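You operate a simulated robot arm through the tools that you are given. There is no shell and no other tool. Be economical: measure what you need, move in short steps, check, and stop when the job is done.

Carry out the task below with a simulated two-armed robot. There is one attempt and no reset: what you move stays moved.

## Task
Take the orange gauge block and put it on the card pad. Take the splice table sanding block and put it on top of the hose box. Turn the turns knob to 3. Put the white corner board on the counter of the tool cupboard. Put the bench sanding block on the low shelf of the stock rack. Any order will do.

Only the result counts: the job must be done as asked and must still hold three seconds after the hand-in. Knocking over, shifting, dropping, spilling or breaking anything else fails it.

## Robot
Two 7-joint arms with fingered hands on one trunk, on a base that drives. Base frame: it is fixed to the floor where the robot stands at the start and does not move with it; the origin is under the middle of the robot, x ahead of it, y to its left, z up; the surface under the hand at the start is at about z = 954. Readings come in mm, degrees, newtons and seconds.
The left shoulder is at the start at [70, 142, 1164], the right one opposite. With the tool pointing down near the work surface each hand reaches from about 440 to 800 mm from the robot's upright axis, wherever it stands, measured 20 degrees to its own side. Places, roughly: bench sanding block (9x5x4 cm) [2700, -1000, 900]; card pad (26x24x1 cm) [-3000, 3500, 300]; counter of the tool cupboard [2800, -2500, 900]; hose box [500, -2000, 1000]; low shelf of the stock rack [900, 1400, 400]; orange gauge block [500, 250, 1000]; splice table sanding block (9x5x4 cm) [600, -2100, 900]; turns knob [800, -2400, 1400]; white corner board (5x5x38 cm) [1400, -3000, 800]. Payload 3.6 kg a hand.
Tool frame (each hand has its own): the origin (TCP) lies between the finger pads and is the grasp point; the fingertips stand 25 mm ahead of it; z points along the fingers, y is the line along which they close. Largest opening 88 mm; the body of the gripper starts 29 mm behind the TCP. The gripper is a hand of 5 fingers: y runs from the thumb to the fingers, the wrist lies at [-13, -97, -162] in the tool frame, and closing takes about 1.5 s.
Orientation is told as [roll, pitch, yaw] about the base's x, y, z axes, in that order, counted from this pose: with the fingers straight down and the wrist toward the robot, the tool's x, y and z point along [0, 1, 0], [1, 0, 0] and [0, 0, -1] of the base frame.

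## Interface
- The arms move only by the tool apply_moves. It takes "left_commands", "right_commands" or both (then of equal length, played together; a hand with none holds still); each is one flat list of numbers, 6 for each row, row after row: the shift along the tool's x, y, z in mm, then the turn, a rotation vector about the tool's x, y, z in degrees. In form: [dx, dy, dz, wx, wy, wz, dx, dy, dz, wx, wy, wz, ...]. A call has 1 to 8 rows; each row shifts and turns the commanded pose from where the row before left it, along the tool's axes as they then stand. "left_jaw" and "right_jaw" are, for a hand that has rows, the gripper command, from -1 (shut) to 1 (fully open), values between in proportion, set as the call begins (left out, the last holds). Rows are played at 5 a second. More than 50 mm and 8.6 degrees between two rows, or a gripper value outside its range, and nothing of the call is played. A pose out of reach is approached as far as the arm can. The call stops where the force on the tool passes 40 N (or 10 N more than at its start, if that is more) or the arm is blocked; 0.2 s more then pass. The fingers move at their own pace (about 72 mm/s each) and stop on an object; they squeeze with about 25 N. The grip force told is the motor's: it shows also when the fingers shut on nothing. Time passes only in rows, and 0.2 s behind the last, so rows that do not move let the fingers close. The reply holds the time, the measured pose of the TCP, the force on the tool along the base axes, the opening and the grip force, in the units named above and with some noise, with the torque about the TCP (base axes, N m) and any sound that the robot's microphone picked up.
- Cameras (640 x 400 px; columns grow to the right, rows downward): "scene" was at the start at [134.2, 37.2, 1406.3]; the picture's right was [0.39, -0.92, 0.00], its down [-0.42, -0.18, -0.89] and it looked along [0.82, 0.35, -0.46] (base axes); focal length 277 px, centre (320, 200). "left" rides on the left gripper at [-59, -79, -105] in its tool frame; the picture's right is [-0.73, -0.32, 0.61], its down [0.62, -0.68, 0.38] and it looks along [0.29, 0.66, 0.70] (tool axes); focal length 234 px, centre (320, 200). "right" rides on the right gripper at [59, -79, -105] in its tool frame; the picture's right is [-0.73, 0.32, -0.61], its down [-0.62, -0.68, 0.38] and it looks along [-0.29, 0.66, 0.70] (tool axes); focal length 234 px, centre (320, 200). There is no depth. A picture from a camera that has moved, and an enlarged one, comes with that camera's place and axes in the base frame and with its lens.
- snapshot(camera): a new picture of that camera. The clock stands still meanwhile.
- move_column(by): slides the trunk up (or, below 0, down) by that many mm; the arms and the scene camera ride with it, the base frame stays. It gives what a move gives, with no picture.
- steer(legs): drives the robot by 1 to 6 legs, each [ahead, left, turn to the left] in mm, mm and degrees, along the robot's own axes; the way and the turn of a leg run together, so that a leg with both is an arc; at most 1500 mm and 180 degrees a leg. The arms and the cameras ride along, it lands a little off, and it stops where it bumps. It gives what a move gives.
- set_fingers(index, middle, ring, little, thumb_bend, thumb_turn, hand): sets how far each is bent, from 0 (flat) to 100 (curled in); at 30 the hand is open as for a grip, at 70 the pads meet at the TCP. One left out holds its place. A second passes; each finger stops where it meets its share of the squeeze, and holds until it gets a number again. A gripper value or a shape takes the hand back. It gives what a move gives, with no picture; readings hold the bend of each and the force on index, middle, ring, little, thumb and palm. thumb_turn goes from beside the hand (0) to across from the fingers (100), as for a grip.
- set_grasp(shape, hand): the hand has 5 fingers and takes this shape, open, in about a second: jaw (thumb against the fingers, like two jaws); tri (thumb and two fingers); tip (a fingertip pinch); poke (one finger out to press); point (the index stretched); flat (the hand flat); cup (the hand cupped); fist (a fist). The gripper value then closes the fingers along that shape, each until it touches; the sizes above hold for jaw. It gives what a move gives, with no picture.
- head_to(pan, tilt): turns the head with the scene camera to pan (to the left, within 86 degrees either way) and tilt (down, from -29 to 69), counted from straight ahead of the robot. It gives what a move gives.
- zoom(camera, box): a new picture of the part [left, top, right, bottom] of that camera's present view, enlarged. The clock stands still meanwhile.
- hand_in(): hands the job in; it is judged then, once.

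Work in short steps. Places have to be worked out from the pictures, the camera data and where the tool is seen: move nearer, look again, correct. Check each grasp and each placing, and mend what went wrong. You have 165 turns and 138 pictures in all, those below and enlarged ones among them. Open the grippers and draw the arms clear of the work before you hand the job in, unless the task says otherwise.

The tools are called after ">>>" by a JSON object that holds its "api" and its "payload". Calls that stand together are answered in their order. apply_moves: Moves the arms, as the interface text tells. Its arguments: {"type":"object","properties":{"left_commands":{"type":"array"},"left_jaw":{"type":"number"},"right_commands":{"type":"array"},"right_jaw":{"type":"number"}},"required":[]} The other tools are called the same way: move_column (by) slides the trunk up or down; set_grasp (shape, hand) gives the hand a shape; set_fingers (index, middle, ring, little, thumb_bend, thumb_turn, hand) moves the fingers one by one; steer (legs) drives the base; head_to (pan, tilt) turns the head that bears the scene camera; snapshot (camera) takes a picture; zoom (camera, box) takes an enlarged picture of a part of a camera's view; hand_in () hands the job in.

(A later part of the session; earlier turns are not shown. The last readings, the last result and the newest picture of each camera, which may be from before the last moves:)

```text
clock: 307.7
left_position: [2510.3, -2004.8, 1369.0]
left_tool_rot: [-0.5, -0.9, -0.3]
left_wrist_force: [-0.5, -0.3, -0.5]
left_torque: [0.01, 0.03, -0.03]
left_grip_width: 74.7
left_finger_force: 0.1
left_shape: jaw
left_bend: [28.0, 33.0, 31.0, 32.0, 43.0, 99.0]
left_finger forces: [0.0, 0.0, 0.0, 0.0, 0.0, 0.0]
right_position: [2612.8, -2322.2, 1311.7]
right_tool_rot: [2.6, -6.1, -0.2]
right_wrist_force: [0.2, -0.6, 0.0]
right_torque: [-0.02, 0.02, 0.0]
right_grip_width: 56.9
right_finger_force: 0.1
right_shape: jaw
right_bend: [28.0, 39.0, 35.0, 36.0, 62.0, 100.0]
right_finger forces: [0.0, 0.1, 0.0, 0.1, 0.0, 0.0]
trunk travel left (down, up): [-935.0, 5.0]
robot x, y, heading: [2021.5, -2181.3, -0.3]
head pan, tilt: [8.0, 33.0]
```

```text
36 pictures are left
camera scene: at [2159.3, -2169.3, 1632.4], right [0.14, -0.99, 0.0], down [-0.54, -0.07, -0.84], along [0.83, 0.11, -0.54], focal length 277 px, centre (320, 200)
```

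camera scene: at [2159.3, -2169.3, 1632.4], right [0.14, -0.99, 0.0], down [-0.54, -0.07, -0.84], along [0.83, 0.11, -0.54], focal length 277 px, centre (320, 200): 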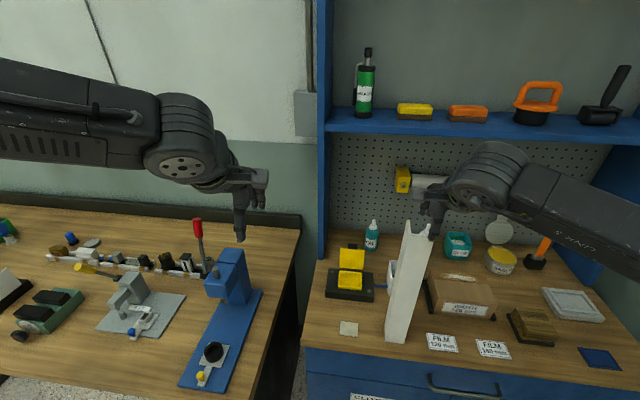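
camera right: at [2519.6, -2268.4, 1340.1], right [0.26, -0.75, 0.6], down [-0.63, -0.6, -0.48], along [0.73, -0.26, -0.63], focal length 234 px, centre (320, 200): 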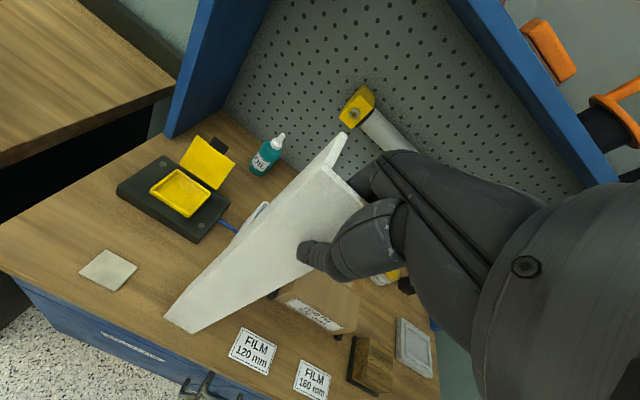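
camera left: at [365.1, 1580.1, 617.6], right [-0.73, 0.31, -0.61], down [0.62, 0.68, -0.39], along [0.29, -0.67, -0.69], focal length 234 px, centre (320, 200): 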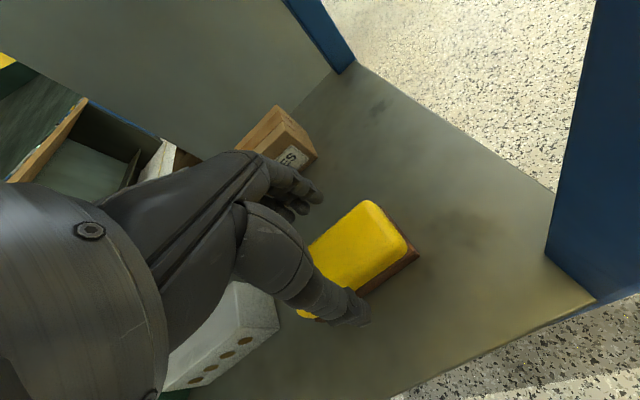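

The board stands on the counter. I'll rise another 45 mm, then back away.

>>> {"api": "apply_moves", "payload": {"right_commands": [1.0, 2.4, -22, 0, 0, 0, 1.0, 2.4, -22, 0, 0, 0]}}

>>> {"api": "steer", "payload": {"legs": [[-350, 20, 0]]}}

>>> {"api": "snapshot", "payload": {"camera": "scene"}}

```text
clock: 308.3
left_position: [2510.7, -2005.3, 1367.6]
left_tool_rot: [-0.4, -1.0, -0.4]
left_wrist_force: [0.3, 0.9, 0.6]
left_torque: [0.02, 0.0, 0.03]
left_grip_width: 74.8
left_finger_force: 0.2
left_shape: jaw
left_bend: [28.0, 33.0, 31.0, 32.0, 43.0, 99.0]
left_finger forces: [0.0, 0.0, 0.0, 0.1, 0.0, 0.0]
right_position: [2611.9, -2324.1, 1355.1]
right_tool_rot: [2.7, -6.0, -0.1]
right_wrist_force: [-0.1, -0.4, 0.7]
right_torque: [-0.01, -0.02, -0.01]
right_grip_width: 57.1
right_finger_force: 0.1
right_shape: jaw
right_bend: [28.0, 39.0, 35.0, 36.0, 62.0, 100.0]
right_finger forces: [0.0, 0.1, 0.0, 0.0, 0.1, 0.0]
trunk travel left (down, up): [-935.0, 5.0]
robot x, y, heading: [2020.4, -2184.6, -0.6]
head pan, tilt: [8.0, 33.0]
```

```text
clock: 310.6
left_position: [2156.7, -1980.6, 1367.1]
left_tool_rot: [-0.5, -0.9, 0.4]
left_wrist_force: [0.7, -0.4, -0.3]
left_torque: [-0.01, 0.02, 0.02]
left_grip_width: 74.8
left_finger_force: 0.0
left_shape: jaw
left_bend: [28.0, 33.0, 31.0, 32.0, 43.0, 99.0]
left_finger forces: [0.0, 0.0, 0.1, 0.1, 0.1, 0.0]
right_position: [2263.2, -2297.0, 1352.6]
right_tool_rot: [2.6, -5.9, 0.6]
right_wrist_force: [-0.2, 0.1, 0.2]
right_torque: [0.0, 0.02, -0.02]
right_grip_width: 57.2
right_finger_force: 0.0
right_shape: jaw
right_bend: [28.0, 39.0, 35.0, 36.0, 62.0, 100.0]
right_finger forces: [0.0, 0.1, 0.0, 0.0, 0.1, 0.0]
trunk travel left (down, up): [-935.0, 5.0]
robot x, y, heading: [1665.7, -2161.0, 0.6]
head pan, tilt: [8.0, 33.0]
```

```text
35 pictures are left
camera scene: at [1808.1, -2149.2, 1632.0], right [0.15, -0.99, 0.0], down [-0.54, -0.08, -0.84], along [0.83, 0.13, -0.55], focal length 277 px, centre (320, 200)
```

scene: 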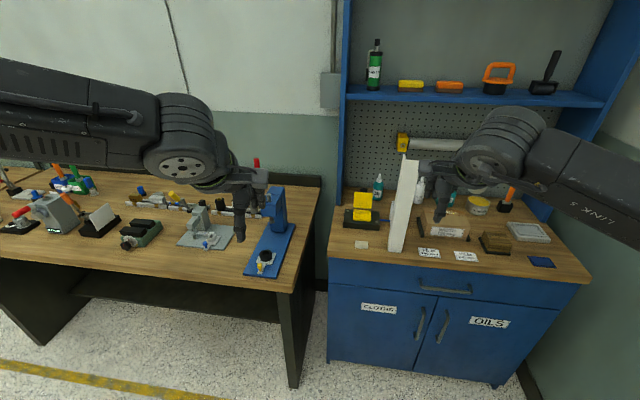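

The corner board is done. I'll straighten the right hand, then turn around to face the wrapping machine (-x) and look.

>>> {"api": "apply_moves", "payload": {"right_commands": [0, 0, 0, 3, -1.3, 0, 0, 0, 0, 3, -1.3, 0]}}

>>> {"api": "steer", "payload": {"legs": [[0, 0, 90], [0, 0, 89]]}}

>>> {"api": "head_to", "payload": {"pan": 5, "tilt": 25}}

>>> {"api": "snapshot", "payload": {"camera": "scene"}}

```text
clock: 311.2
left_position: [2156.4, -1978.8, 1367.5]
left_tool_rot: [-0.5, -0.9, 0.5]
left_wrist_force: [-0.3, -1.4, -0.1]
left_torque: [0.0, 0.03, 0.03]
left_grip_width: 74.8
left_finger_force: 0.0
left_shape: jaw
left_bend: [28.0, 33.0, 31.0, 32.0, 43.0, 99.0]
left_finger forces: [0.0, 0.1, 0.0, 0.0, 0.0, 0.0]
right_position: [2260.5, -2296.5, 1354.5]
right_tool_rot: [0.0, 0.0, 0.8]
right_wrist_force: [0.6, 0.4, -0.6]
right_torque: [0.0, -0.01, 0.03]
right_grip_width: 56.9
right_finger_force: 0.1
right_shape: jaw
right_bend: [28.0, 39.0, 35.0, 36.0, 62.0, 100.0]
right_finger forces: [0.0, 0.0, 0.1, 0.0, 0.1, 0.1]
trunk travel left (down, up): [-935.0, 5.0]
robot x, y, heading: [1663.5, -2158.7, 0.6]
head pan, tilt: [8.0, 33.0]
```

```text
clock: 319.1
left_position: [1173.9, -2331.4, 1368.8]
left_tool_rot: [-0.5, -1.0, 178.8]
left_wrist_force: [0.1, -1.0, 0.2]
left_torque: [0.01, 0.03, -0.01]
left_grip_width: 74.8
left_finger_force: 0.1
left_shape: jaw
left_bend: [28.0, 33.0, 31.0, 32.0, 43.0, 99.0]
left_finger forces: [0.1, 0.0, 0.0, 0.1, 0.1, 0.0]
right_position: [1076.5, -2011.1, 1355.5]
right_tool_rot: [0.0, 0.0, 179.1]
right_wrist_force: [-1.3, -0.1, 0.4]
right_torque: [0.0, -0.01, -0.02]
right_grip_width: 57.1
right_finger_force: 0.1
right_shape: jaw
right_bend: [28.0, 39.0, 35.0, 36.0, 62.0, 100.0]
right_finger forces: [0.0, 0.1, 0.0, 0.2, 0.1, 0.0]
trunk travel left (down, up): [-935.0, 5.0]
robot x, y, heading: [1667.1, -2165.0, 178.8]
head pan, tilt: [8.0, 33.0]
```

```text
clock: 319.8
left_position: [1173.9, -2333.4, 1368.3]
left_tool_rot: [-0.5, -1.0, 179.0]
left_wrist_force: [0.0, 0.3, -0.9]
left_torque: [-0.03, -0.02, 0.0]
left_grip_width: 74.6
left_finger_force: 0.1
left_shape: jaw
left_bend: [28.0, 33.0, 31.0, 32.0, 43.0, 99.0]
left_finger forces: [0.0, 0.0, 0.0, 0.0, 0.0, 0.0]
right_position: [1077.4, -2012.7, 1355.8]
right_tool_rot: [0.0, 0.0, 179.1]
right_wrist_force: [-0.7, -0.8, -1.1]
right_torque: [-0.02, -0.02, 0.01]
right_grip_width: 57.1
right_finger_force: 0.1
right_shape: jaw
right_bend: [28.0, 39.0, 35.0, 36.0, 62.0, 100.0]
right_finger forces: [0.0, 0.0, 0.0, 0.1, 0.1, 0.1]
trunk travel left (down, up): [-935.0, 5.0]
robot x, y, heading: [1668.5, -2162.8, 178.6]
head pan, tilt: [5.0, 25.0]
```

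```text
34 pictures are left
camera scene: at [1523.9, -2167.8, 1645.0], right [-0.07, 1.0, 0.0], down [0.42, 0.03, -0.91], along [-0.9, -0.06, -0.42], focal length 277 px, centre (320, 200)
```

scene: 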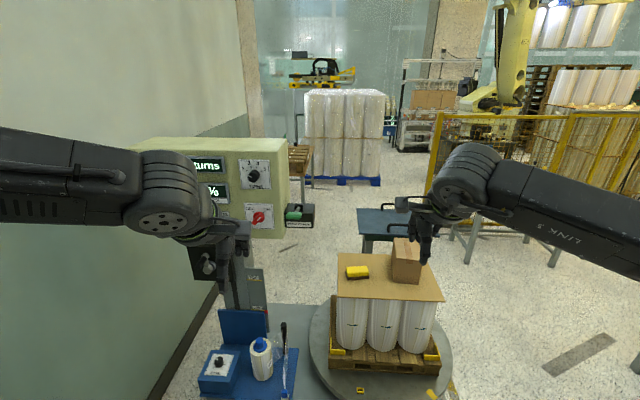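

>>> {"api": "zoom", "payload": {"camera": "scene", "box": [170, 130, 320, 240]}}

>>> {"api": "zoom", "payload": {"camera": "scene", "box": [310, 200, 470, 320]}}

```text
3.64 times, centred on (245, 185) of scene
camera zoom: at [1523.9, -2167.8, 1645.0], right [-0.07, 1.0, 0.0], down [0.42, 0.03, -0.91], along [-0.9, -0.06, -0.42], focal length 1006 px, centre (593, 254)
```

zoom: 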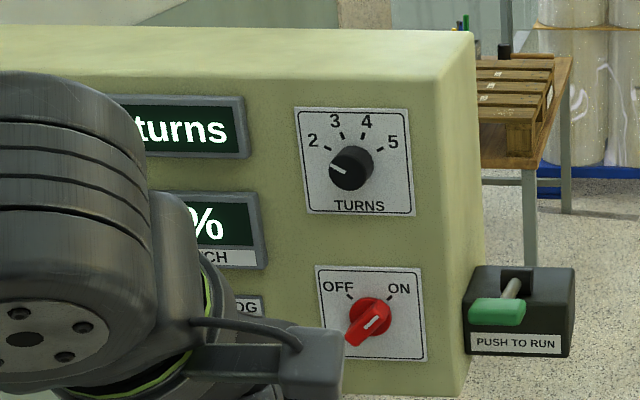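

```text
3.33 times, centred on (390, 260) of scene
camera zoom: at [1523.9, -2167.8, 1645.0], right [-0.07, 1.0, 0.0], down [0.42, 0.03, -0.91], along [-0.9, -0.06, -0.42], focal length 923 px, centre (87, 0)
```

zoom: 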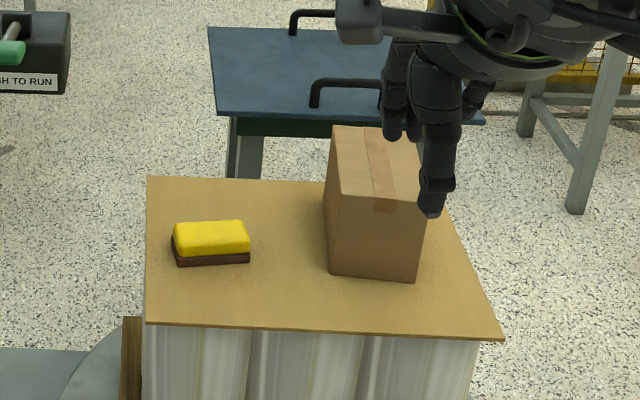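

The sanding block lies at about [632,-2077] along y on the load board, and the hose box top spans x 502–648, y -1936..-1836 at z≈998. I'll pull the right hand back and drive to about [1330,-1912] to pick it with the left hand.

>>> {"api": "apply_moves", "payload": {"right_commands": [0, -45, 0, 0, 0, 0, 0, -45, 0, 0, 0, 0]}}

>>> {"api": "steer", "payload": {"legs": [[320, -250, 1.2]]}}

>>> {"api": "move_column", "payload": {"by": -200}}

>>> {"api": "head_to", "payload": {"pan": 10, "tilt": 35}}

>>> {"api": "snapshot", "payload": {"camera": "scene"}}

```text
clock: 320.4
left_position: [1176.1, -2332.0, 1369.8]
left_tool_rot: [-0.4, -1.1, 178.9]
left_wrist_force: [0.5, -0.4, 0.0]
left_torque: [0.0, 0.01, -0.04]
left_grip_width: 74.9
left_finger_force: 0.0
left_shape: jaw
left_bend: [28.0, 33.0, 31.0, 32.0, 43.0, 99.0]
left_finger forces: [0.0, 0.0, 0.1, 0.1, 0.0, 0.0]
right_position: [1167.8, -2012.6, 1359.0]
right_tool_rot: [0.1, -0.1, 179.0]
right_wrist_force: [0.6, -0.7, 0.5]
right_torque: [-0.01, 0.02, -0.02]
right_grip_width: 56.8
right_finger_force: 0.0
right_shape: jaw
right_bend: [28.0, 39.0, 35.0, 36.0, 62.0, 100.0]
right_finger forces: [0.1, 0.0, 0.0, 0.0, 0.2, 0.0]
trunk travel left (down, up): [-935.0, 5.0]
robot x, y, heading: [1664.7, -2163.2, 178.8]
head pan, tilt: [5.0, 25.0]
```

```text
clock: 323.0
left_position: [853.9, -2073.7, 1368.8]
left_tool_rot: [-0.8, -1.1, 179.2]
left_wrist_force: [-0.2, -0.1, -0.4]
left_torque: [0.0, 0.01, 0.03]
left_grip_width: 75.1
left_finger_force: 0.1
left_shape: jaw
left_bend: [28.0, 33.0, 31.0, 32.0, 43.0, 99.0]
left_finger forces: [0.1, 0.0, 0.1, 0.0, 0.0, 0.0]
right_position: [843.1, -1753.9, 1359.2]
right_tool_rot: [0.0, -0.2, 179.4]
right_wrist_force: [-0.5, -1.0, -1.0]
right_torque: [0.03, -0.02, -0.02]
right_grip_width: 56.8
right_finger_force: 0.0
right_shape: jaw
right_bend: [28.0, 39.0, 35.0, 36.0, 62.0, 100.0]
right_finger forces: [0.0, 0.1, 0.1, 0.1, 0.1, 0.0]
trunk travel left (down, up): [-935.0, 5.0]
robot x, y, heading: [1343.2, -1904.4, 179.2]
head pan, tilt: [5.0, 25.0]
```

```text
clock: 325.2
left_position: [852.2, -2072.2, 1169.3]
left_tool_rot: [-0.5, -0.9, 179.3]
left_wrist_force: [-1.0, -1.0, 0.5]
left_torque: [0.01, 0.02, 0.01]
left_grip_width: 75.0
left_finger_force: 0.0
left_shape: jaw
left_bend: [28.0, 33.0, 31.0, 32.0, 43.0, 99.0]
left_finger forces: [0.1, 0.0, 0.1, 0.0, 0.0, 0.0]
right_position: [842.2, -1751.2, 1157.2]
right_tool_rot: [0.0, 0.0, 179.6]
right_wrist_force: [0.3, -0.9, 0.3]
right_torque: [-0.01, 0.02, -0.01]
right_grip_width: 57.0
right_finger_force: 0.0
right_shape: jaw
right_bend: [28.0, 39.0, 35.0, 36.0, 62.0, 100.0]
right_finger forces: [0.1, 0.1, 0.0, 0.0, 0.1, 0.0]
trunk travel left (down, up): [-735.0, 205.0]
robot x, y, heading: [1344.0, -1903.0, 179.3]
head pan, tilt: [5.0, 25.0]
```

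```text
clock: 325.9
left_position: [852.0, -2072.4, 1167.8]
left_tool_rot: [-0.5, -1.0, 179.2]
left_wrist_force: [-0.1, 0.2, -0.2]
left_torque: [0.04, 0.01, 0.02]
left_grip_width: 75.0
left_finger_force: 0.1
left_shape: jaw
left_bend: [28.0, 33.0, 31.0, 32.0, 43.0, 99.0]
left_finger forces: [0.0, 0.1, 0.0, 0.0, 0.1, 0.0]
right_position: [841.1, -1752.4, 1157.4]
right_tool_rot: [-0.1, 0.0, 179.5]
right_wrist_force: [-1.0, 0.7, -0.5]
right_torque: [0.0, -0.02, 0.01]
right_grip_width: 56.9
right_finger_force: 0.1
right_shape: jaw
right_bend: [28.0, 39.0, 35.0, 36.0, 62.0, 100.0]
right_finger forces: [0.0, 0.1, 0.0, 0.0, 0.0, 0.1]
trunk travel left (down, up): [-735.0, 205.0]
robot x, y, heading: [1343.6, -1900.2, 179.2]
head pan, tilt: [10.0, 35.0]
```

```text
31 pictures are left
camera scene: at [1206.3, -1912.4, 1429.4], right [-0.16, 0.99, 0.0], down [0.57, 0.09, -0.82], along [-0.81, -0.13, -0.57], focal length 277 px, centre (320, 200)
```

scene: 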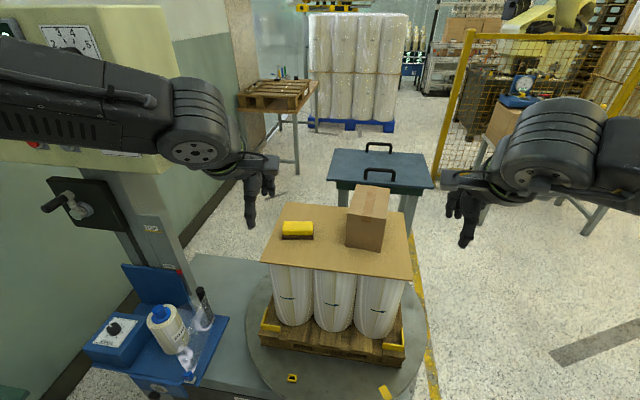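

>>> {"api": "steer", "payload": {"legs": [[70, 0, 0.8]]}}

>>> {"api": "apply_moves", "payload": {"left_commands": [0, 40, 0, 0, 0, 0, 0, 40, 0, 0, 0, 0, 0, 40, 0, 0, 0, 0, 0, 40, 0, 0, 0, 0], "left_jaw": 0.9}}

>>> {"api": "snapshot", "payload": {"camera": "left"}}

```text
clock: 326.9
left_position: [786.0, -2079.1, 1169.7]
left_tool_rot: [-0.5, -1.2, -179.9]
left_wrist_force: [-0.1, 0.9, -0.2]
left_torque: [0.01, 0.01, -0.03]
left_grip_width: 74.4
left_finger_force: 0.1
left_shape: jaw
left_bend: [28.0, 33.0, 31.0, 32.0, 43.0, 99.0]
left_finger forces: [0.0, 0.1, 0.0, 0.1, 0.0, 0.0]
right_position: [771.7, -1760.0, 1159.3]
right_tool_rot: [-0.1, -0.2, -179.8]
right_wrist_force: [-0.3, 0.3, 0.7]
right_torque: [0.0, 0.01, 0.01]
right_grip_width: 57.0
right_finger_force: 0.1
right_shape: jaw
right_bend: [28.0, 39.0, 35.0, 36.0, 62.0, 100.0]
right_finger forces: [0.1, 0.0, 0.0, 0.0, 0.1, 0.1]
trunk travel left (down, up): [-735.0, 205.0]
robot x, y, heading: [1270.1, -1898.1, -180.2]
head pan, tilt: [10.0, 35.0]
```

```text
clock: 327.9
left_position: [619.4, -2080.3, 1168.1]
left_tool_rot: [-0.4, -0.9, -180.0]
left_wrist_force: [-0.5, -0.1, 0.8]
left_torque: [-0.03, -0.03, -0.02]
left_grip_width: 83.1
left_finger_force: 0.1
left_shape: jaw
left_bend: [32.0, 31.0, 30.0, 31.0, 31.0, 98.0]
left_finger forces: [0.0, 0.0, 0.0, 0.0, 0.0, 0.0]
right_position: [766.4, -1759.0, 1156.8]
right_tool_rot: [0.0, 0.0, -179.6]
right_wrist_force: [0.1, 0.5, 0.0]
right_torque: [0.02, -0.03, -0.03]
right_grip_width: 56.9
right_finger_force: 0.2
right_shape: jaw
right_bend: [28.0, 39.0, 35.0, 36.0, 62.0, 100.0]
right_finger forces: [0.1, 0.1, 0.1, 0.0, 0.0, 0.0]
trunk travel left (down, up): [-735.0, 205.0]
robot x, y, heading: [1272.0, -1897.1, -179.6]
head pan, tilt: [10.0, 35.0]
```

```text
30 pictures are left
camera left: at [699.5, -2022.8, 1272.2], right [0.31, 0.73, -0.61], down [0.68, -0.62, -0.4], along [-0.67, -0.28, -0.69], focal length 234 px, centre (320, 200)
```

left: 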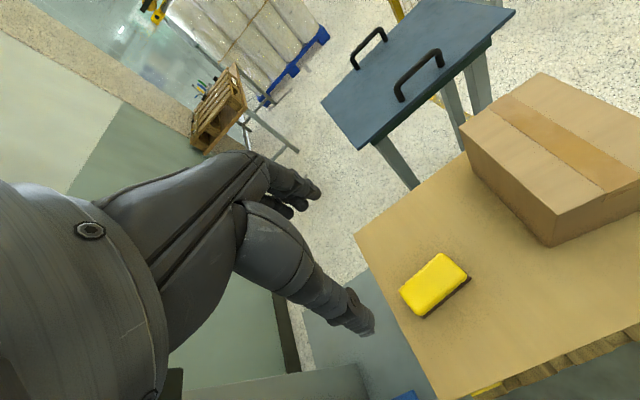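

The block's centre is about [609,-2073], yawed ~10°. I'll align the hand and descend partway.

>>> {"api": "apply_moves", "payload": {"left_commands": [-7, 10, 0, 0, 0, -4.8, 0, 0, 0, 0, 0, -4.8, 0, 0, 45, 0, 0, 0, 0, 0, 45, 0, 0, 0, 0, 0, 45, 0, 0, 0, 0, 0, 45, 0, 0, 0, 0, 0, 15, 0, 0, 0]}}

>>> {"api": "snapshot", "payload": {"camera": "left"}}

```text
clock: 329.5
left_position: [646.9, -2101.6, 990.1]
left_tool_rot: [-0.8, -0.8, -170.4]
left_wrist_force: [-0.4, 0.2, 0.1]
left_torque: [0.03, 0.01, 0.02]
left_grip_width: 83.8
left_finger_force: 0.0
left_shape: jaw
left_bend: [32.0, 31.0, 30.0, 31.0, 31.0, 98.0]
left_finger forces: [0.0, 0.0, 0.0, 0.1, 0.0, 0.0]
left hand out of reach, approached as far as the arm can: row 1, 2, 4, 5, 6, 7
right_position: [767.8, -1759.7, 1157.8]
right_tool_rot: [-0.1, 0.0, -179.7]
right_wrist_force: [-0.8, -0.2, 0.2]
right_torque: [0.03, -0.01, -0.01]
right_grip_width: 56.8
right_finger_force: 0.0
right_shape: jaw
right_bend: [28.0, 39.0, 35.0, 36.0, 62.0, 100.0]
right_finger forces: [0.0, 0.1, 0.0, 0.0, 0.0, 0.0]
trunk travel left (down, up): [-735.0, 205.0]
robot x, y, heading: [1276.6, -1901.3, -179.9]
head pan, tilt: [10.0, 35.0]
```

```text
29 pictures are left
camera left: at [717.1, -2031.5, 1093.3], right [0.19, 0.78, -0.6], down [0.77, -0.5, -0.4], along [-0.61, -0.39, -0.69], focal length 234 px, centre (320, 200)
```

left: 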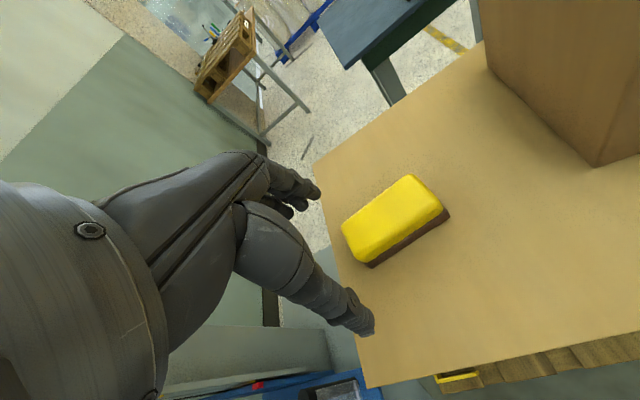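

The arm is at its limit there. I'll raise the hand, lower the trunk by 130 so the shoulder is closer in height, then move onto [613,-2074].

>>> {"api": "apply_moves", "payload": {"left_commands": [0, 0, -45, 0, 0, 0, 0, 0, -45, 0, 0, 0, -16, 14, -40, 0, 0, 0, -17, 15, 0, 0, 0, 0]}}

>>> {"api": "move_column", "payload": {"by": -160}}

```text
clock: 330.5
left_position: [618.0, -2079.0, 1119.2]
left_tool_rot: [-0.7, -0.9, -170.4]
left_wrist_force: [-0.4, 0.1, -0.3]
left_torque: [0.02, -0.02, 0.01]
left_grip_width: 83.4
left_finger_force: 0.0
left_shape: jaw
left_bend: [32.0, 31.0, 30.0, 31.0, 31.0, 98.0]
left_finger forces: [0.0, 0.0, 0.1, 0.0, 0.0, 0.0]
left hand out of reach, approached as far as the arm can: row 4
right_position: [766.0, -1759.3, 1156.3]
right_tool_rot: [0.1, 0.0, -179.7]
right_wrist_force: [-0.2, -0.8, -0.2]
right_torque: [-0.02, 0.0, 0.04]
right_grip_width: 56.9
right_finger_force: 0.0
right_shape: jaw
right_bend: [28.0, 39.0, 35.0, 36.0, 62.0, 100.0]
right_finger forces: [0.1, 0.0, 0.1, 0.1, 0.0, 0.0]
trunk travel left (down, up): [-735.0, 205.0]
robot x, y, heading: [1271.5, -1899.2, -180.0]
head pan, tilt: [10.0, 35.0]
```

```text
clock: 332.4
left_position: [619.0, -2077.6, 960.3]
left_tool_rot: [-0.7, -1.0, -170.4]
left_wrist_force: [1.0, 0.9, -0.2]
left_torque: [-0.01, -0.01, -0.03]
left_grip_width: 83.4
left_finger_force: 0.1
left_shape: jaw
left_bend: [32.0, 31.0, 30.0, 31.0, 31.0, 98.0]
left_finger forces: [0.0, 0.0, 0.1, 0.0, 0.0, 0.0]
right_position: [769.4, -1758.9, 998.0]
right_tool_rot: [-0.1, -0.1, -179.7]
right_wrist_force: [-0.1, -0.3, -0.5]
right_torque: [0.0, -0.02, 0.02]
right_grip_width: 56.6
right_finger_force: 0.0
right_shape: jaw
right_bend: [28.0, 39.0, 35.0, 36.0, 62.0, 100.0]
right_finger forces: [0.0, 0.0, 0.1, 0.0, 0.0, 0.1]
trunk travel left (down, up): [-575.0, 365.0]
robot x, y, heading: [1274.1, -1903.3, -179.6]
head pan, tilt: [10.0, 35.0]
```

>>> {"api": "move_column", "payload": {"by": -40}}

>>> {"api": "snapshot", "payload": {"camera": "left"}}

```text
clock: 333.2
left_position: [619.4, -2077.7, 920.4]
left_tool_rot: [-0.7, -1.0, -170.5]
left_wrist_force: [0.2, 0.4, 0.5]
left_torque: [0.01, -0.02, -0.03]
left_grip_width: 83.1
left_finger_force: 0.0
left_shape: jaw
left_bend: [32.0, 31.0, 30.0, 31.0, 31.0, 98.0]
left_finger forces: [0.0, 0.0, 0.0, 0.1, 0.0, 0.0]
right_position: [768.0, -1759.7, 957.5]
right_tool_rot: [0.0, -0.1, -179.7]
right_wrist_force: [1.4, 1.2, 1.3]
right_torque: [0.01, -0.02, 0.0]
right_grip_width: 57.0
right_finger_force: 0.1
right_shape: jaw
right_bend: [28.0, 39.0, 35.0, 36.0, 62.0, 100.0]
right_finger forces: [0.0, 0.0, 0.0, 0.0, 0.1, 0.0]
trunk travel left (down, up): [-535.0, 405.0]
robot x, y, heading: [1271.8, -1902.3, -180.2]
head pan, tilt: [10.0, 35.0]
```

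```text
28 pictures are left
camera left: at [689.0, -2008.2, 1024.7], right [0.19, 0.78, -0.6], down [0.77, -0.5, -0.4], along [-0.61, -0.39, -0.69], focal length 234 px, centre (320, 200)
```

left: 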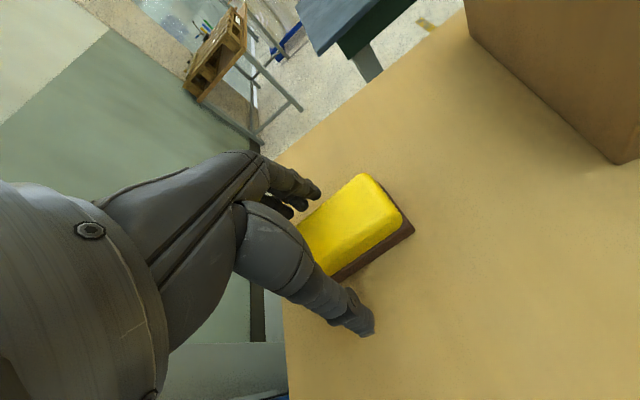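

>>> {"api": "apply_moves", "payload": {"left_commands": [-2, 4, 8, 0, 0, 0, 0, 0, 5, 0, 0, 0, 0, 0, 0, 0, 0, 0]}}

>>> {"api": "apply_moves", "payload": {"left_commands": [0, 0, 4, 0, 0, 0, 0, 0, 0, 0, 0, 0]}}

```text
clock: 334.0
left_position: [619.5, -2079.5, 907.9]
left_tool_rot: [-0.7, -0.9, -170.4]
left_wrist_force: [-0.6, 0.1, -0.3]
left_torque: [0.01, 0.01, 0.02]
left_grip_width: 83.3
left_finger_force: 0.0
left_shape: jaw
left_bend: [32.0, 31.0, 30.0, 31.0, 31.0, 98.0]
left_finger forces: [0.0, 0.0, 0.0, 0.0, 0.0, 0.0]
left hand out of reach, approached as far as the arm can: row 1
right_position: [769.2, -1758.9, 958.5]
right_tool_rot: [0.1, -0.1, -179.7]
right_wrist_force: [-0.1, 0.3, 0.2]
right_torque: [0.01, -0.01, -0.02]
right_grip_width: 57.0
right_finger_force: 0.1
right_shape: jaw
right_bend: [28.0, 39.0, 35.0, 36.0, 62.0, 100.0]
right_finger forces: [0.0, 0.1, 0.0, 0.0, 0.0, 0.0]
trunk travel left (down, up): [-535.0, 405.0]
robot x, y, heading: [1272.5, -1900.3, -179.8]
head pan, tilt: [10.0, 35.0]
```

```text
clock: 334.6
left_position: [619.1, -2079.4, 903.2]
left_tool_rot: [-0.8, -1.0, -170.5]
left_wrist_force: [0.4, 0.1, 0.2]
left_torque: [0.0, -0.01, 0.01]
left_grip_width: 83.4
left_finger_force: 0.0
left_shape: jaw
left_bend: [32.0, 31.0, 30.0, 31.0, 31.0, 98.0]
left_finger forces: [0.0, 0.0, 0.0, 0.1, 0.0, 0.1]
right_position: [768.6, -1759.9, 957.9]
right_tool_rot: [-0.1, 0.0, -179.7]
right_wrist_force: [0.4, 0.3, -0.6]
right_torque: [0.01, 0.05, -0.01]
right_grip_width: 57.1
right_finger_force: 0.0
right_shape: jaw
right_bend: [28.0, 39.0, 35.0, 36.0, 62.0, 100.0]
right_finger forces: [0.0, 0.1, 0.0, 0.0, 0.1, 0.0]
trunk travel left (down, up): [-535.0, 405.0]
robot x, y, heading: [1271.8, -1898.1, -179.7]
head pan, tilt: [10.0, 35.0]
```

>>> {"api": "apply_moves", "payload": {"left_commands": [0, 0, 3, 0, 0, 0, 0, 0, 3, 0, 0, 0, 0, 0, 0, 0, 0, 0]}}

>>> {"api": "snapshot", "payload": {"camera": "left"}}

```text
clock: 335.4
left_position: [618.4, -2080.9, 898.1]
left_tool_rot: [-0.8, -1.0, -170.4]
left_wrist_force: [-1.3, -0.6, 0.2]
left_torque: [0.0, 0.03, 0.01]
left_grip_width: 83.2
left_finger_force: 0.0
left_shape: jaw
left_bend: [32.0, 31.0, 30.0, 31.0, 31.0, 98.0]
left_finger forces: [0.6, 0.0, 0.1, 0.0, 0.0, 0.0]
right_position: [767.7, -1758.3, 957.9]
right_tool_rot: [0.0, -0.1, -179.7]
right_wrist_force: [-1.2, 0.3, 1.1]
right_torque: [0.02, 0.02, 0.01]
right_grip_width: 56.8
right_finger_force: 0.1
right_shape: jaw
right_bend: [28.0, 39.0, 35.0, 36.0, 62.0, 100.0]
right_finger forces: [0.0, 0.1, 0.0, 0.1, 0.1, 0.0]
trunk travel left (down, up): [-535.0, 405.0]
robot x, y, heading: [1270.9, -1900.6, -179.8]
head pan, tilt: [10.0, 35.0]
```

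```text
27 pictures are left
camera left: at [688.8, -2011.3, 1002.2], right [0.19, 0.78, -0.6], down [0.77, -0.5, -0.4], along [-0.61, -0.39, -0.69], focal length 234 px, centre (320, 200)
```

left: 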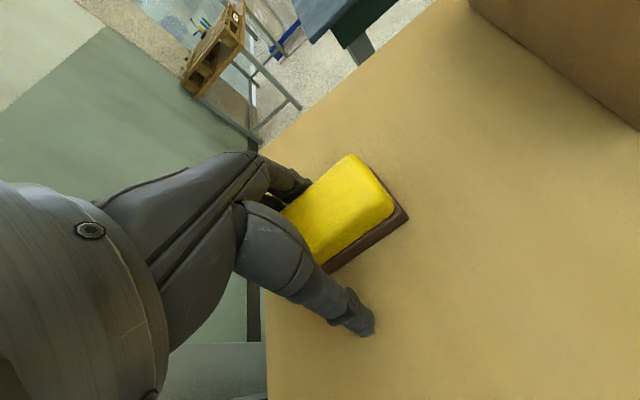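

The fingers straddle the block, so I'll close the grip and lift.

>>> {"api": "apply_moves", "payload": {"left_commands": [0, 0, 0, 0, 0, 0, 0, 0, 0, 0, 0, 0, 0, 0, 0, 0, 0, 0, 0, 0, 0, 0, 0, 0, 0, 0, 0, 0, 0, 0, 0, 0, 0, 0, 0, 0, 0, 0, 0, 0, 0, 0], "left_jaw": -1}}

>>> {"api": "apply_moves", "payload": {"left_commands": [0, 0, -15, 0, 0, 0, 0, 0, -25, 0, 0, 0]}}

>>> {"api": "snapshot", "payload": {"camera": "left"}}

```text
clock: 337.0
left_position: [619.4, -2080.9, 897.8]
left_tool_rot: [-0.7, -1.0, -170.5]
left_wrist_force: [0.4, 0.4, -0.8]
left_torque: [0.02, 0.0, 0.0]
left_grip_width: 38.9
left_finger_force: 25.1
left_shape: jaw
left_bend: [74.0, 48.0, 48.0, 49.0, 71.0, 99.0]
left_finger forces: [12.1, 6.6, 2.9, 1.4, 22.9, 0.1]
right_position: [767.6, -1759.2, 957.5]
right_tool_rot: [0.0, 0.0, -179.6]
right_wrist_force: [0.0, 0.1, 0.6]
right_torque: [-0.05, 0.05, 0.02]
right_grip_width: 57.0
right_finger_force: 0.1
right_shape: jaw
right_bend: [28.0, 39.0, 35.0, 36.0, 62.0, 100.0]
right_finger forces: [0.0, 0.0, 0.0, 0.1, 0.0, 0.0]
trunk travel left (down, up): [-535.0, 405.0]
robot x, y, heading: [1273.0, -1898.2, -179.8]
head pan, tilt: [10.0, 35.0]
```

```text
clock: 337.6
left_position: [618.7, -2079.4, 938.7]
left_tool_rot: [-0.7, -0.9, -170.5]
left_wrist_force: [0.2, 0.1, -0.9]
left_torque: [-0.02, 0.01, 0.0]
left_grip_width: 39.2
left_finger_force: 25.3
left_shape: jaw
left_bend: [74.0, 49.0, 48.0, 49.0, 71.0, 99.0]
left_finger forces: [12.2, 6.5, 2.9, 1.2, 22.9, 0.2]
right_position: [767.1, -1758.8, 957.4]
right_tool_rot: [0.0, -0.1, -179.7]
right_wrist_force: [0.3, 0.0, -0.7]
right_torque: [0.0, 0.02, -0.01]
right_grip_width: 57.1
right_finger_force: 0.1
right_shape: jaw
right_bend: [28.0, 39.0, 35.0, 36.0, 62.0, 100.0]
right_finger forces: [0.1, 0.0, 0.0, 0.0, 0.0, 0.0]
trunk travel left (down, up): [-535.0, 405.0]
robot x, y, heading: [1272.1, -1900.4, -179.7]
head pan, tilt: [10.0, 35.0]
```

```text
26 pictures are left
camera left: at [689.1, -2008.6, 1041.7], right [0.19, 0.78, -0.6], down [0.77, -0.5, -0.4], along [-0.61, -0.39, -0.69], focal length 234 px, centre (320, 200)
```

left: 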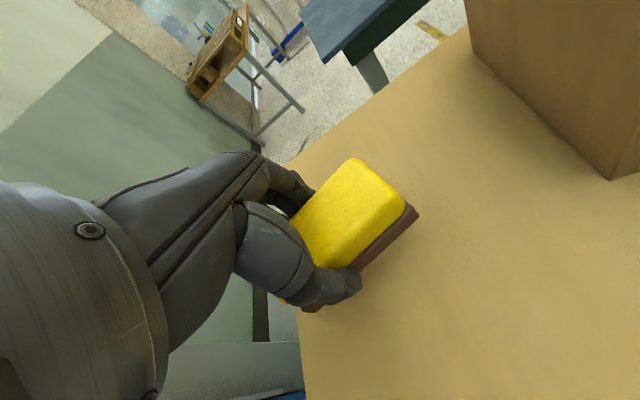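

The block is held. I'll raise the trunk, rotate the hand to match the box's slight yaw, and strafe right until over the hose box.

>>> {"api": "move_column", "payload": {"by": 240}}

>>> {"api": "apply_moves", "payload": {"left_commands": [0, 0, 0, 0, 0, 7.2, 0, 0, 0, 0, 0, 7.2]}}

>>> {"api": "steer", "payload": {"legs": [[0, -195, 0]]}}

>>> {"api": "snapshot", "payload": {"camera": "left"}}

>>> {"api": "snapshot", "payload": {"camera": "scene"}}

```text
clock: 340.1
left_position: [619.7, -2078.8, 1177.5]
left_tool_rot: [-0.7, -0.9, -170.4]
left_wrist_force: [0.2, 0.0, -1.2]
left_torque: [0.0, -0.03, -0.01]
left_grip_width: 39.3
left_finger_force: 25.2
left_shape: jaw
left_bend: [74.0, 49.0, 48.0, 49.0, 71.0, 99.0]
left_finger forces: [12.3, 6.5, 3.0, 1.2, 22.8, 0.1]
right_position: [768.1, -1759.0, 1196.2]
right_tool_rot: [-0.1, 0.0, -179.6]
right_wrist_force: [-1.0, -0.3, 0.0]
right_torque: [0.02, -0.03, 0.0]
right_grip_width: 56.8
right_finger_force: 0.0
right_shape: jaw
right_bend: [28.0, 39.0, 35.0, 36.0, 62.0, 100.0]
right_finger forces: [0.0, 0.0, 0.1, 0.0, 0.0, 0.0]
trunk travel left (down, up): [-775.0, 165.0]
robot x, y, heading: [1272.8, -1898.1, -179.7]
head pan, tilt: [10.0, 35.0]
```

```text
clock: 340.7
left_position: [619.0, -2079.9, 1176.6]
left_tool_rot: [-0.5, -1.1, 175.1]
left_wrist_force: [-0.4, -0.2, -1.4]
left_torque: [-0.03, -0.01, 0.0]
left_grip_width: 39.0
left_finger_force: 24.8
left_shape: jaw
left_bend: [74.0, 49.0, 48.0, 49.0, 71.0, 99.0]
left_finger forces: [12.3, 6.4, 3.0, 1.2, 22.9, 0.1]
right_position: [767.7, -1759.9, 1197.1]
right_tool_rot: [0.0, 0.0, -179.7]
right_wrist_force: [0.2, 0.4, -0.3]
right_torque: [-0.01, 0.0, 0.05]
right_grip_width: 56.8
right_finger_force: 0.0
right_shape: jaw
right_bend: [28.0, 39.0, 35.0, 36.0, 62.0, 100.0]
right_finger forces: [0.1, 0.0, 0.0, 0.1, 0.0, 0.1]
trunk travel left (down, up): [-775.0, 165.0]
robot x, y, heading: [1272.4, -1898.7, -180.0]
head pan, tilt: [10.0, 35.0]
```

```text
clock: 342.2
left_position: [618.0, -1887.4, 1176.2]
left_tool_rot: [-0.6, -1.0, 174.8]
left_wrist_force: [-0.1, -0.8, -0.5]
left_torque: [-0.03, 0.01, -0.03]
left_grip_width: 39.2
left_finger_force: 24.8
left_shape: jaw
left_bend: [74.0, 49.0, 48.0, 49.0, 71.0, 99.0]
left_finger forces: [12.3, 6.6, 2.9, 1.3, 22.9, 0.0]
right_position: [768.4, -1566.9, 1197.7]
right_tool_rot: [-0.1, 0.0, -180.0]
right_wrist_force: [0.2, 0.1, -0.1]
right_torque: [0.01, 0.0, 0.03]
right_grip_width: 56.7
right_finger_force: 0.0
right_shape: jaw
right_bend: [28.0, 39.0, 35.0, 36.0, 62.0, 100.0]
right_finger forces: [0.0, 0.1, 0.0, 0.0, 0.0, 0.0]
trunk travel left (down, up): [-775.0, 165.0]
robot x, y, heading: [1272.6, -1709.2, 179.3]
head pan, tilt: [10.0, 35.0]
```

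```text
25 pictures are left
camera left: at [703.9, -1836.2, 1280.0], right [0.37, 0.7, -0.61], down [0.62, -0.68, -0.4], along [-0.69, -0.22, -0.69], focal length 234 px, centre (320, 200)
```

left: 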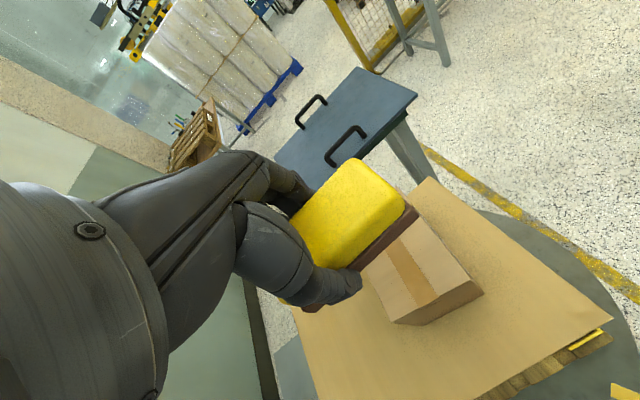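

```text
24 pictures are left
camera scene: at [1135.1, -1724.0, 1469.2], right [-0.17, 0.99, 0.0], down [0.57, 0.1, -0.82], along [-0.81, -0.14, -0.57], focal length 277 px, centre (320, 200)
```

scene: 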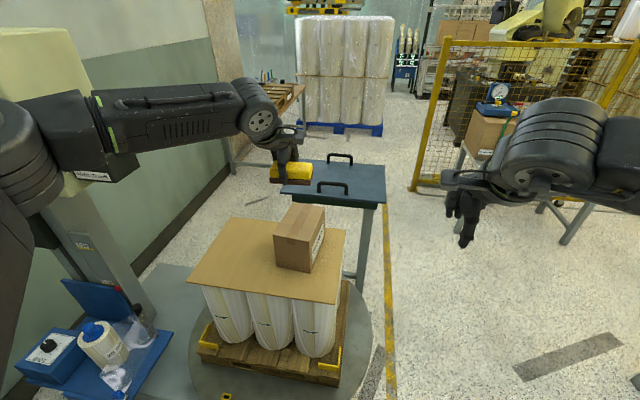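

The box centre is near [571,-1879], so I need 47 mm more reach. I'll try extending the arm.

>>> {"api": "apply_moves", "payload": {"left_commands": [0, 24, 0, 0, 0, 0, 0, 23, 0, 0, 0, 0]}}

```text
clock: 342.8
left_position: [595.5, -1896.0, 1177.1]
left_tool_rot: [-0.5, -1.2, 174.8]
left_wrist_force: [-0.6, -0.2, -0.2]
left_torque: [0.03, -0.03, 0.02]
left_grip_width: 39.0
left_finger_force: 25.0
left_shape: jaw
left_bend: [74.0, 49.0, 48.0, 49.0, 71.0, 99.0]
left_finger forces: [12.3, 6.5, 2.9, 1.1, 23.0, 0.0]
left hand out of reach, approached as far as the arm can: row 1, 2
right_position: [769.0, -1566.4, 1197.7]
right_tool_rot: [0.0, -0.1, -179.9]
right_wrist_force: [-0.3, -0.2, 0.6]
right_torque: [0.0, 0.05, -0.02]
right_grip_width: 56.7
right_finger_force: 0.1
right_shape: jaw
right_bend: [28.0, 39.0, 35.0, 36.0, 62.0, 100.0]
right_finger forces: [0.1, 0.0, 0.0, 0.0, 0.1, 0.0]
trunk travel left (down, up): [-775.0, 165.0]
robot x, y, heading: [1273.1, -1707.0, 179.9]
head pan, tilt: [10.0, 35.0]
```

The block is already over the box. I'll nudge the base 15 ahead and 10 right, then lower the trunk.

>>> {"api": "steer", "payload": {"legs": [[18, -12, 0]]}}

>>> {"api": "move_column", "payload": {"by": -115}}

>>> {"api": "zoom", "payload": {"camera": "scene", "box": [200, 120, 380, 290]}}

>>> {"api": "snapshot", "payload": {"camera": "left"}}

```text
clock: 343.6
left_position: [580.7, -1886.0, 1179.8]
left_tool_rot: [-0.6, -1.4, 174.9]
left_wrist_force: [0.6, 0.1, -0.6]
left_torque: [-0.02, 0.02, -0.01]
left_grip_width: 38.8
left_finger_force: 25.6
left_shape: jaw
left_bend: [74.0, 49.0, 48.0, 49.0, 71.0, 99.0]
left_finger forces: [12.3, 6.5, 2.9, 1.3, 22.9, 0.0]
right_position: [755.7, -1555.6, 1199.9]
right_tool_rot: [0.0, -0.3, -179.8]
right_wrist_force: [0.0, -0.2, -0.5]
right_torque: [0.02, 0.05, 0.0]
right_grip_width: 56.7
right_finger_force: 0.0
right_shape: jaw
right_bend: [28.0, 39.0, 35.0, 36.0, 62.0, 100.0]
right_finger forces: [0.0, 0.0, 0.0, 0.1, 0.0, 0.0]
trunk travel left (down, up): [-775.0, 165.0]
robot x, y, heading: [1256.5, -1695.6, 179.7]
head pan, tilt: [10.0, 35.0]
```

```text
clock: 345.1
left_position: [577.7, -1884.2, 1062.3]
left_tool_rot: [-0.5, -1.2, 174.9]
left_wrist_force: [1.0, 0.8, -1.0]
left_torque: [-0.03, -0.01, -0.01]
left_grip_width: 39.2
left_finger_force: 24.9
left_shape: jaw
left_bend: [74.0, 49.0, 48.0, 49.0, 71.0, 99.0]
left_finger forces: [12.4, 6.6, 2.8, 1.2, 23.1, 0.1]
right_position: [752.2, -1553.7, 1083.7]
right_tool_rot: [0.0, -0.1, -179.9]
right_wrist_force: [0.6, 0.9, 0.2]
right_torque: [-0.03, 0.0, -0.01]
right_grip_width: 56.9
right_finger_force: 0.0
right_shape: jaw
right_bend: [28.0, 39.0, 35.0, 36.0, 62.0, 100.0]
right_finger forces: [0.1, 0.1, 0.0, 0.1, 0.0, 0.0]
trunk travel left (down, up): [-660.0, 280.0]
robot x, y, heading: [1251.7, -1695.8, 180.3]
head pan, tilt: [10.0, 35.0]
```

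```text
2.35 times, centred on (290, 205) of scene
camera zoom: at [1117.5, -1709.4, 1354.3], right [-0.17, 0.99, 0.0], down [0.57, 0.1, -0.82], along [-0.81, -0.14, -0.57], focal length 651 px, centre (391, 188)
```

zoom: 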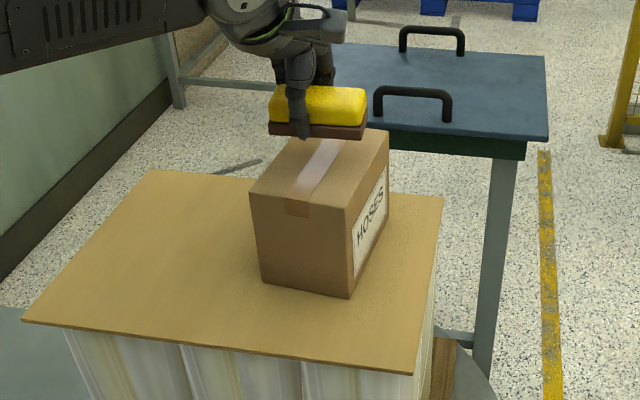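

```text
22 pictures are left
camera left: at [662.9, -1833.4, 1165.7], right [0.37, 0.7, -0.61], down [0.62, -0.68, -0.4], along [-0.69, -0.22, -0.68], focal length 234 px, centre (320, 200)
```

left: 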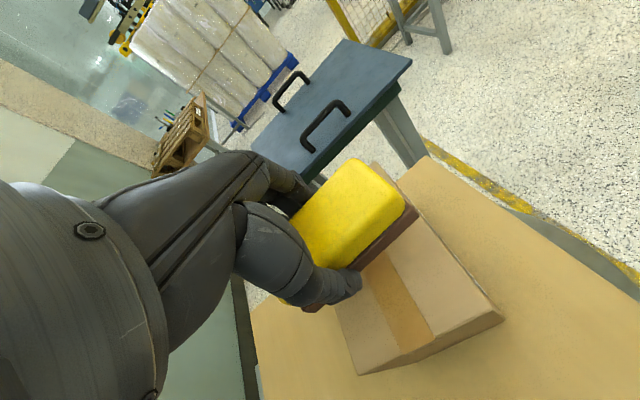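

The block is centred over the box (top z≈993). I'll lower by trunk, then in small arm steps.

>>> {"api": "move_column", "payload": {"by": -30}}

>>> {"api": "apply_moves", "payload": {"left_commands": [0, 0, 3, 0, 0, 0, 0, 0, 3, 0, 0, 0, 0, 0, 0, 0, 0, 0]}}

```text
clock: 345.9
left_position: [577.8, -1883.9, 1032.6]
left_tool_rot: [-0.5, -1.3, 174.9]
left_wrist_force: [0.2, -0.3, -0.5]
left_torque: [-0.03, -0.02, -0.01]
left_grip_width: 39.1
left_finger_force: 25.4
left_shape: jaw
left_bend: [74.0, 49.0, 48.0, 49.0, 71.0, 99.0]
left_finger forces: [12.3, 6.5, 3.0, 1.3, 22.9, 0.0]
right_position: [751.6, -1553.6, 1052.6]
right_tool_rot: [-0.1, -0.1, -180.0]
right_wrist_force: [-0.1, 0.6, -0.3]
right_torque: [0.0, -0.01, 0.0]
right_grip_width: 56.8
right_finger_force: 0.0
right_shape: jaw
right_bend: [28.0, 39.0, 35.0, 36.0, 62.0, 100.0]
right_finger forces: [0.0, 0.1, 0.1, 0.1, 0.0, 0.0]
trunk travel left (down, up): [-630.0, 310.0]
robot x, y, heading: [1256.0, -1696.1, 179.8]
head pan, tilt: [10.0, 35.0]
```

```text
clock: 346.6
left_position: [577.3, -1883.3, 1025.3]
left_tool_rot: [-0.5, -1.2, 174.9]
left_wrist_force: [0.3, 0.6, 0.5]
left_torque: [0.02, 0.03, 0.03]
left_grip_width: 39.0
left_finger_force: 25.2
left_shape: jaw
left_bend: [74.0, 49.0, 48.0, 49.0, 71.0, 99.0]
left_finger forces: [12.3, 6.5, 2.9, 1.1, 23.1, 0.1]
right_position: [751.6, -1554.1, 1052.9]
right_tool_rot: [0.0, -0.2, -179.8]
right_wrist_force: [0.3, 0.1, -0.2]
right_torque: [0.0, -0.01, 0.0]
right_grip_width: 56.8
right_finger_force: 0.0
right_shape: jaw
right_bend: [28.0, 39.0, 35.0, 36.0, 62.0, 100.0]
right_finger forces: [0.1, 0.0, 0.0, 0.0, 0.0, 0.0]
trunk travel left (down, up): [-630.0, 310.0]
robot x, y, heading: [1254.1, -1693.9, 180.0]
head pan, tilt: [10.0, 35.0]
```

>>> {"api": "apply_moves", "payload": {"left_commands": [0, 0, 2, 0, 0, 0, 0, 0, 2, 0, 0, 0, 0, 0, 0, 0, 0, 0]}}

>>> {"api": "zoom", "payload": {"camera": "scene", "box": [240, 100, 360, 200]}}

```text
clock: 347.4
left_position: [577.8, -1884.0, 1022.4]
left_tool_rot: [-0.5, -1.2, 174.9]
left_wrist_force: [-0.4, 0.1, -0.9]
left_torque: [0.02, 0.03, 0.02]
left_grip_width: 39.2
left_finger_force: 24.5
left_shape: jaw
left_bend: [74.0, 49.0, 48.0, 49.0, 71.0, 99.0]
left_finger forces: [12.3, 6.6, 2.9, 1.2, 23.0, 0.0]
right_position: [751.0, -1553.8, 1053.0]
right_tool_rot: [0.0, -0.2, -179.9]
right_wrist_force: [0.5, 0.2, 0.3]
right_torque: [0.0, 0.01, -0.01]
right_grip_width: 56.5
right_finger_force: 0.0
right_shape: jaw
right_bend: [28.0, 39.0, 35.0, 36.0, 62.0, 100.0]
right_finger forces: [0.0, 0.0, 0.0, 0.1, 0.1, 0.2]
trunk travel left (down, up): [-630.0, 310.0]
robot x, y, heading: [1254.7, -1696.3, 179.7]
head pan, tilt: [10.0, 35.0]
```

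```text
4.00 times, centred on (300, 150) of scene
camera zoom: at [1117.4, -1709.5, 1324.3], right [-0.17, 0.99, 0.0], down [0.57, 0.1, -0.82], along [-0.81, -0.14, -0.57], focal length 1107 px, centre (400, 400)
```

zoom: 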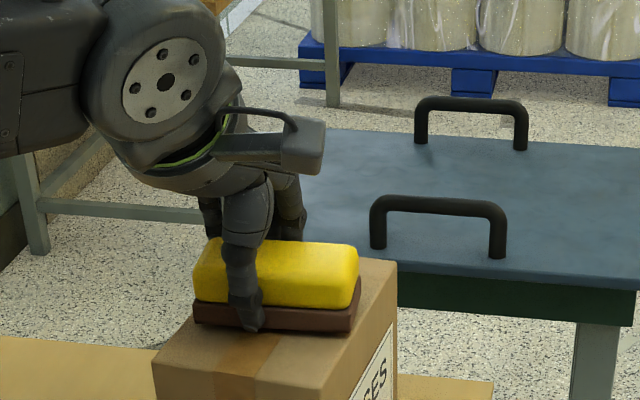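

>>> {"api": "apply_moves", "payload": {"left_commands": [0, 0, 2.5, 0, 0, 0, 0, 0, 2.5, 0, 0, 0, 0, 0, 0, 0, 0, 0]}}

>>> {"api": "apply_moves", "payload": {"left_commands": [0, 0, 2.5, 0, 0, 0, 0, 0, 0, 0, 0, 0]}}

```text
clock: 348.2
left_position: [577.3, -1883.2, 1017.6]
left_tool_rot: [-0.6, -1.3, 174.9]
left_wrist_force: [-0.9, 0.0, 2.1]
left_torque: [0.01, 0.0, 0.03]
left_grip_width: 38.9
left_finger_force: 24.8
left_shape: jaw
left_bend: [74.0, 49.0, 48.0, 49.0, 71.0, 99.0]
left_finger forces: [12.7, 6.8, 3.0, 1.4, 23.3, 0.0]
right_position: [751.8, -1554.5, 1053.7]
right_tool_rot: [-0.1, -0.1, -179.9]
right_wrist_force: [0.1, -0.3, 0.1]
right_torque: [-0.01, 0.03, 0.0]
right_grip_width: 56.8
right_finger_force: 0.1
right_shape: jaw
right_bend: [28.0, 39.0, 35.0, 36.0, 62.0, 100.0]
right_finger forces: [0.0, 0.1, 0.0, 0.1, 0.0, 0.0]
trunk travel left (down, up): [-630.0, 310.0]
robot x, y, heading: [1252.8, -1695.5, 179.9]
head pan, tilt: [10.0, 35.0]
```

```text
clock: 348.9
left_position: [578.3, -1883.4, 1015.8]
left_tool_rot: [-0.5, -1.4, 174.9]
left_wrist_force: [-3.0, -1.4, 10.7]
left_torque: [0.0, 0.01, -0.03]
left_grip_width: 39.7
left_finger_force: 24.8
left_shape: jaw
left_bend: [74.0, 48.0, 48.0, 49.0, 72.0, 99.0]
left_finger forces: [14.1, 7.8, 3.7, 1.7, 24.0, 0.1]
right_position: [752.8, -1553.9, 1054.3]
right_tool_rot: [0.0, -0.1, -179.9]
right_wrist_force: [0.0, -0.1, 0.1]
right_torque: [0.02, 0.02, 0.04]
right_grip_width: 56.9
right_finger_force: 0.0
right_shape: jaw
right_bend: [28.0, 39.0, 35.0, 36.0, 62.0, 100.0]
right_finger forces: [0.1, 0.0, 0.0, 0.1, 0.0, 0.0]
trunk travel left (down, up): [-630.0, 310.0]
robot x, y, heading: [1253.5, -1695.1, 179.7]
head pan, tilt: [10.0, 35.0]
```

Contact is made. I'll rise slightly while opening partway, so the fingertips don't press on the box.

>>> {"api": "apply_moves", "payload": {"left_commands": [0, 0, -2, 0, 0, 0, 0, 0, -1, 0, 0, 0, 0, 0, -1, 0, 0, 0, 0, 0, 0, 0, 0, 0], "left_jaw": 0.15}}

>>> {"api": "zoom", "payload": {"camera": "scene", "box": [240, 100, 360, 200]}}

```text
clock: 349.9
left_position: [578.2, -1883.4, 1018.0]
left_tool_rot: [-0.5, -1.2, 174.9]
left_wrist_force: [-0.5, 0.0, -0.1]
left_torque: [-0.01, -0.02, 0.0]
left_grip_width: 50.2
left_finger_force: 0.0
left_shape: jaw
left_bend: [74.0, 42.0, 38.0, 44.0, 66.0, 100.0]
left_finger forces: [0.1, 0.0, 0.1, 0.1, 0.0, 0.0]
right_position: [751.0, -1554.2, 1052.9]
right_tool_rot: [0.0, -0.1, -179.9]
right_wrist_force: [0.4, -1.3, 0.6]
right_torque: [0.03, 0.01, -0.03]
right_grip_width: 56.8
right_finger_force: 0.0
right_shape: jaw
right_bend: [28.0, 39.0, 35.0, 36.0, 62.0, 100.0]
right_finger forces: [0.1, 0.0, 0.1, 0.1, 0.0, 0.0]
trunk travel left (down, up): [-630.0, 310.0]
robot x, y, heading: [1255.0, -1696.2, 179.6]
head pan, tilt: [10.0, 35.0]
```

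```text
4.00 times, centred on (300, 150) of scene
camera zoom: at [1117.4, -1709.5, 1324.2], right [-0.17, 0.99, 0.0], down [0.57, 0.1, -0.82], along [-0.81, -0.14, -0.57], focal length 1107 px, centre (400, 400)
```

zoom: 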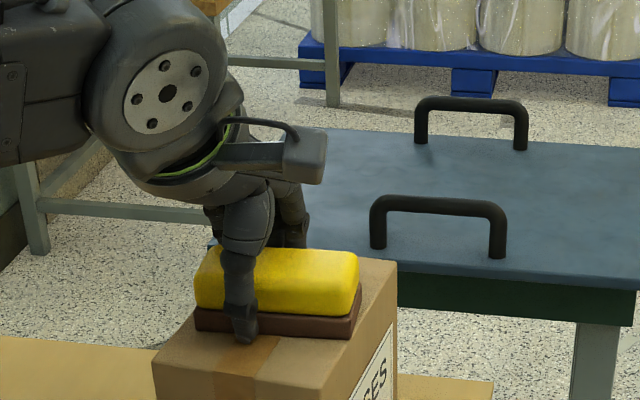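

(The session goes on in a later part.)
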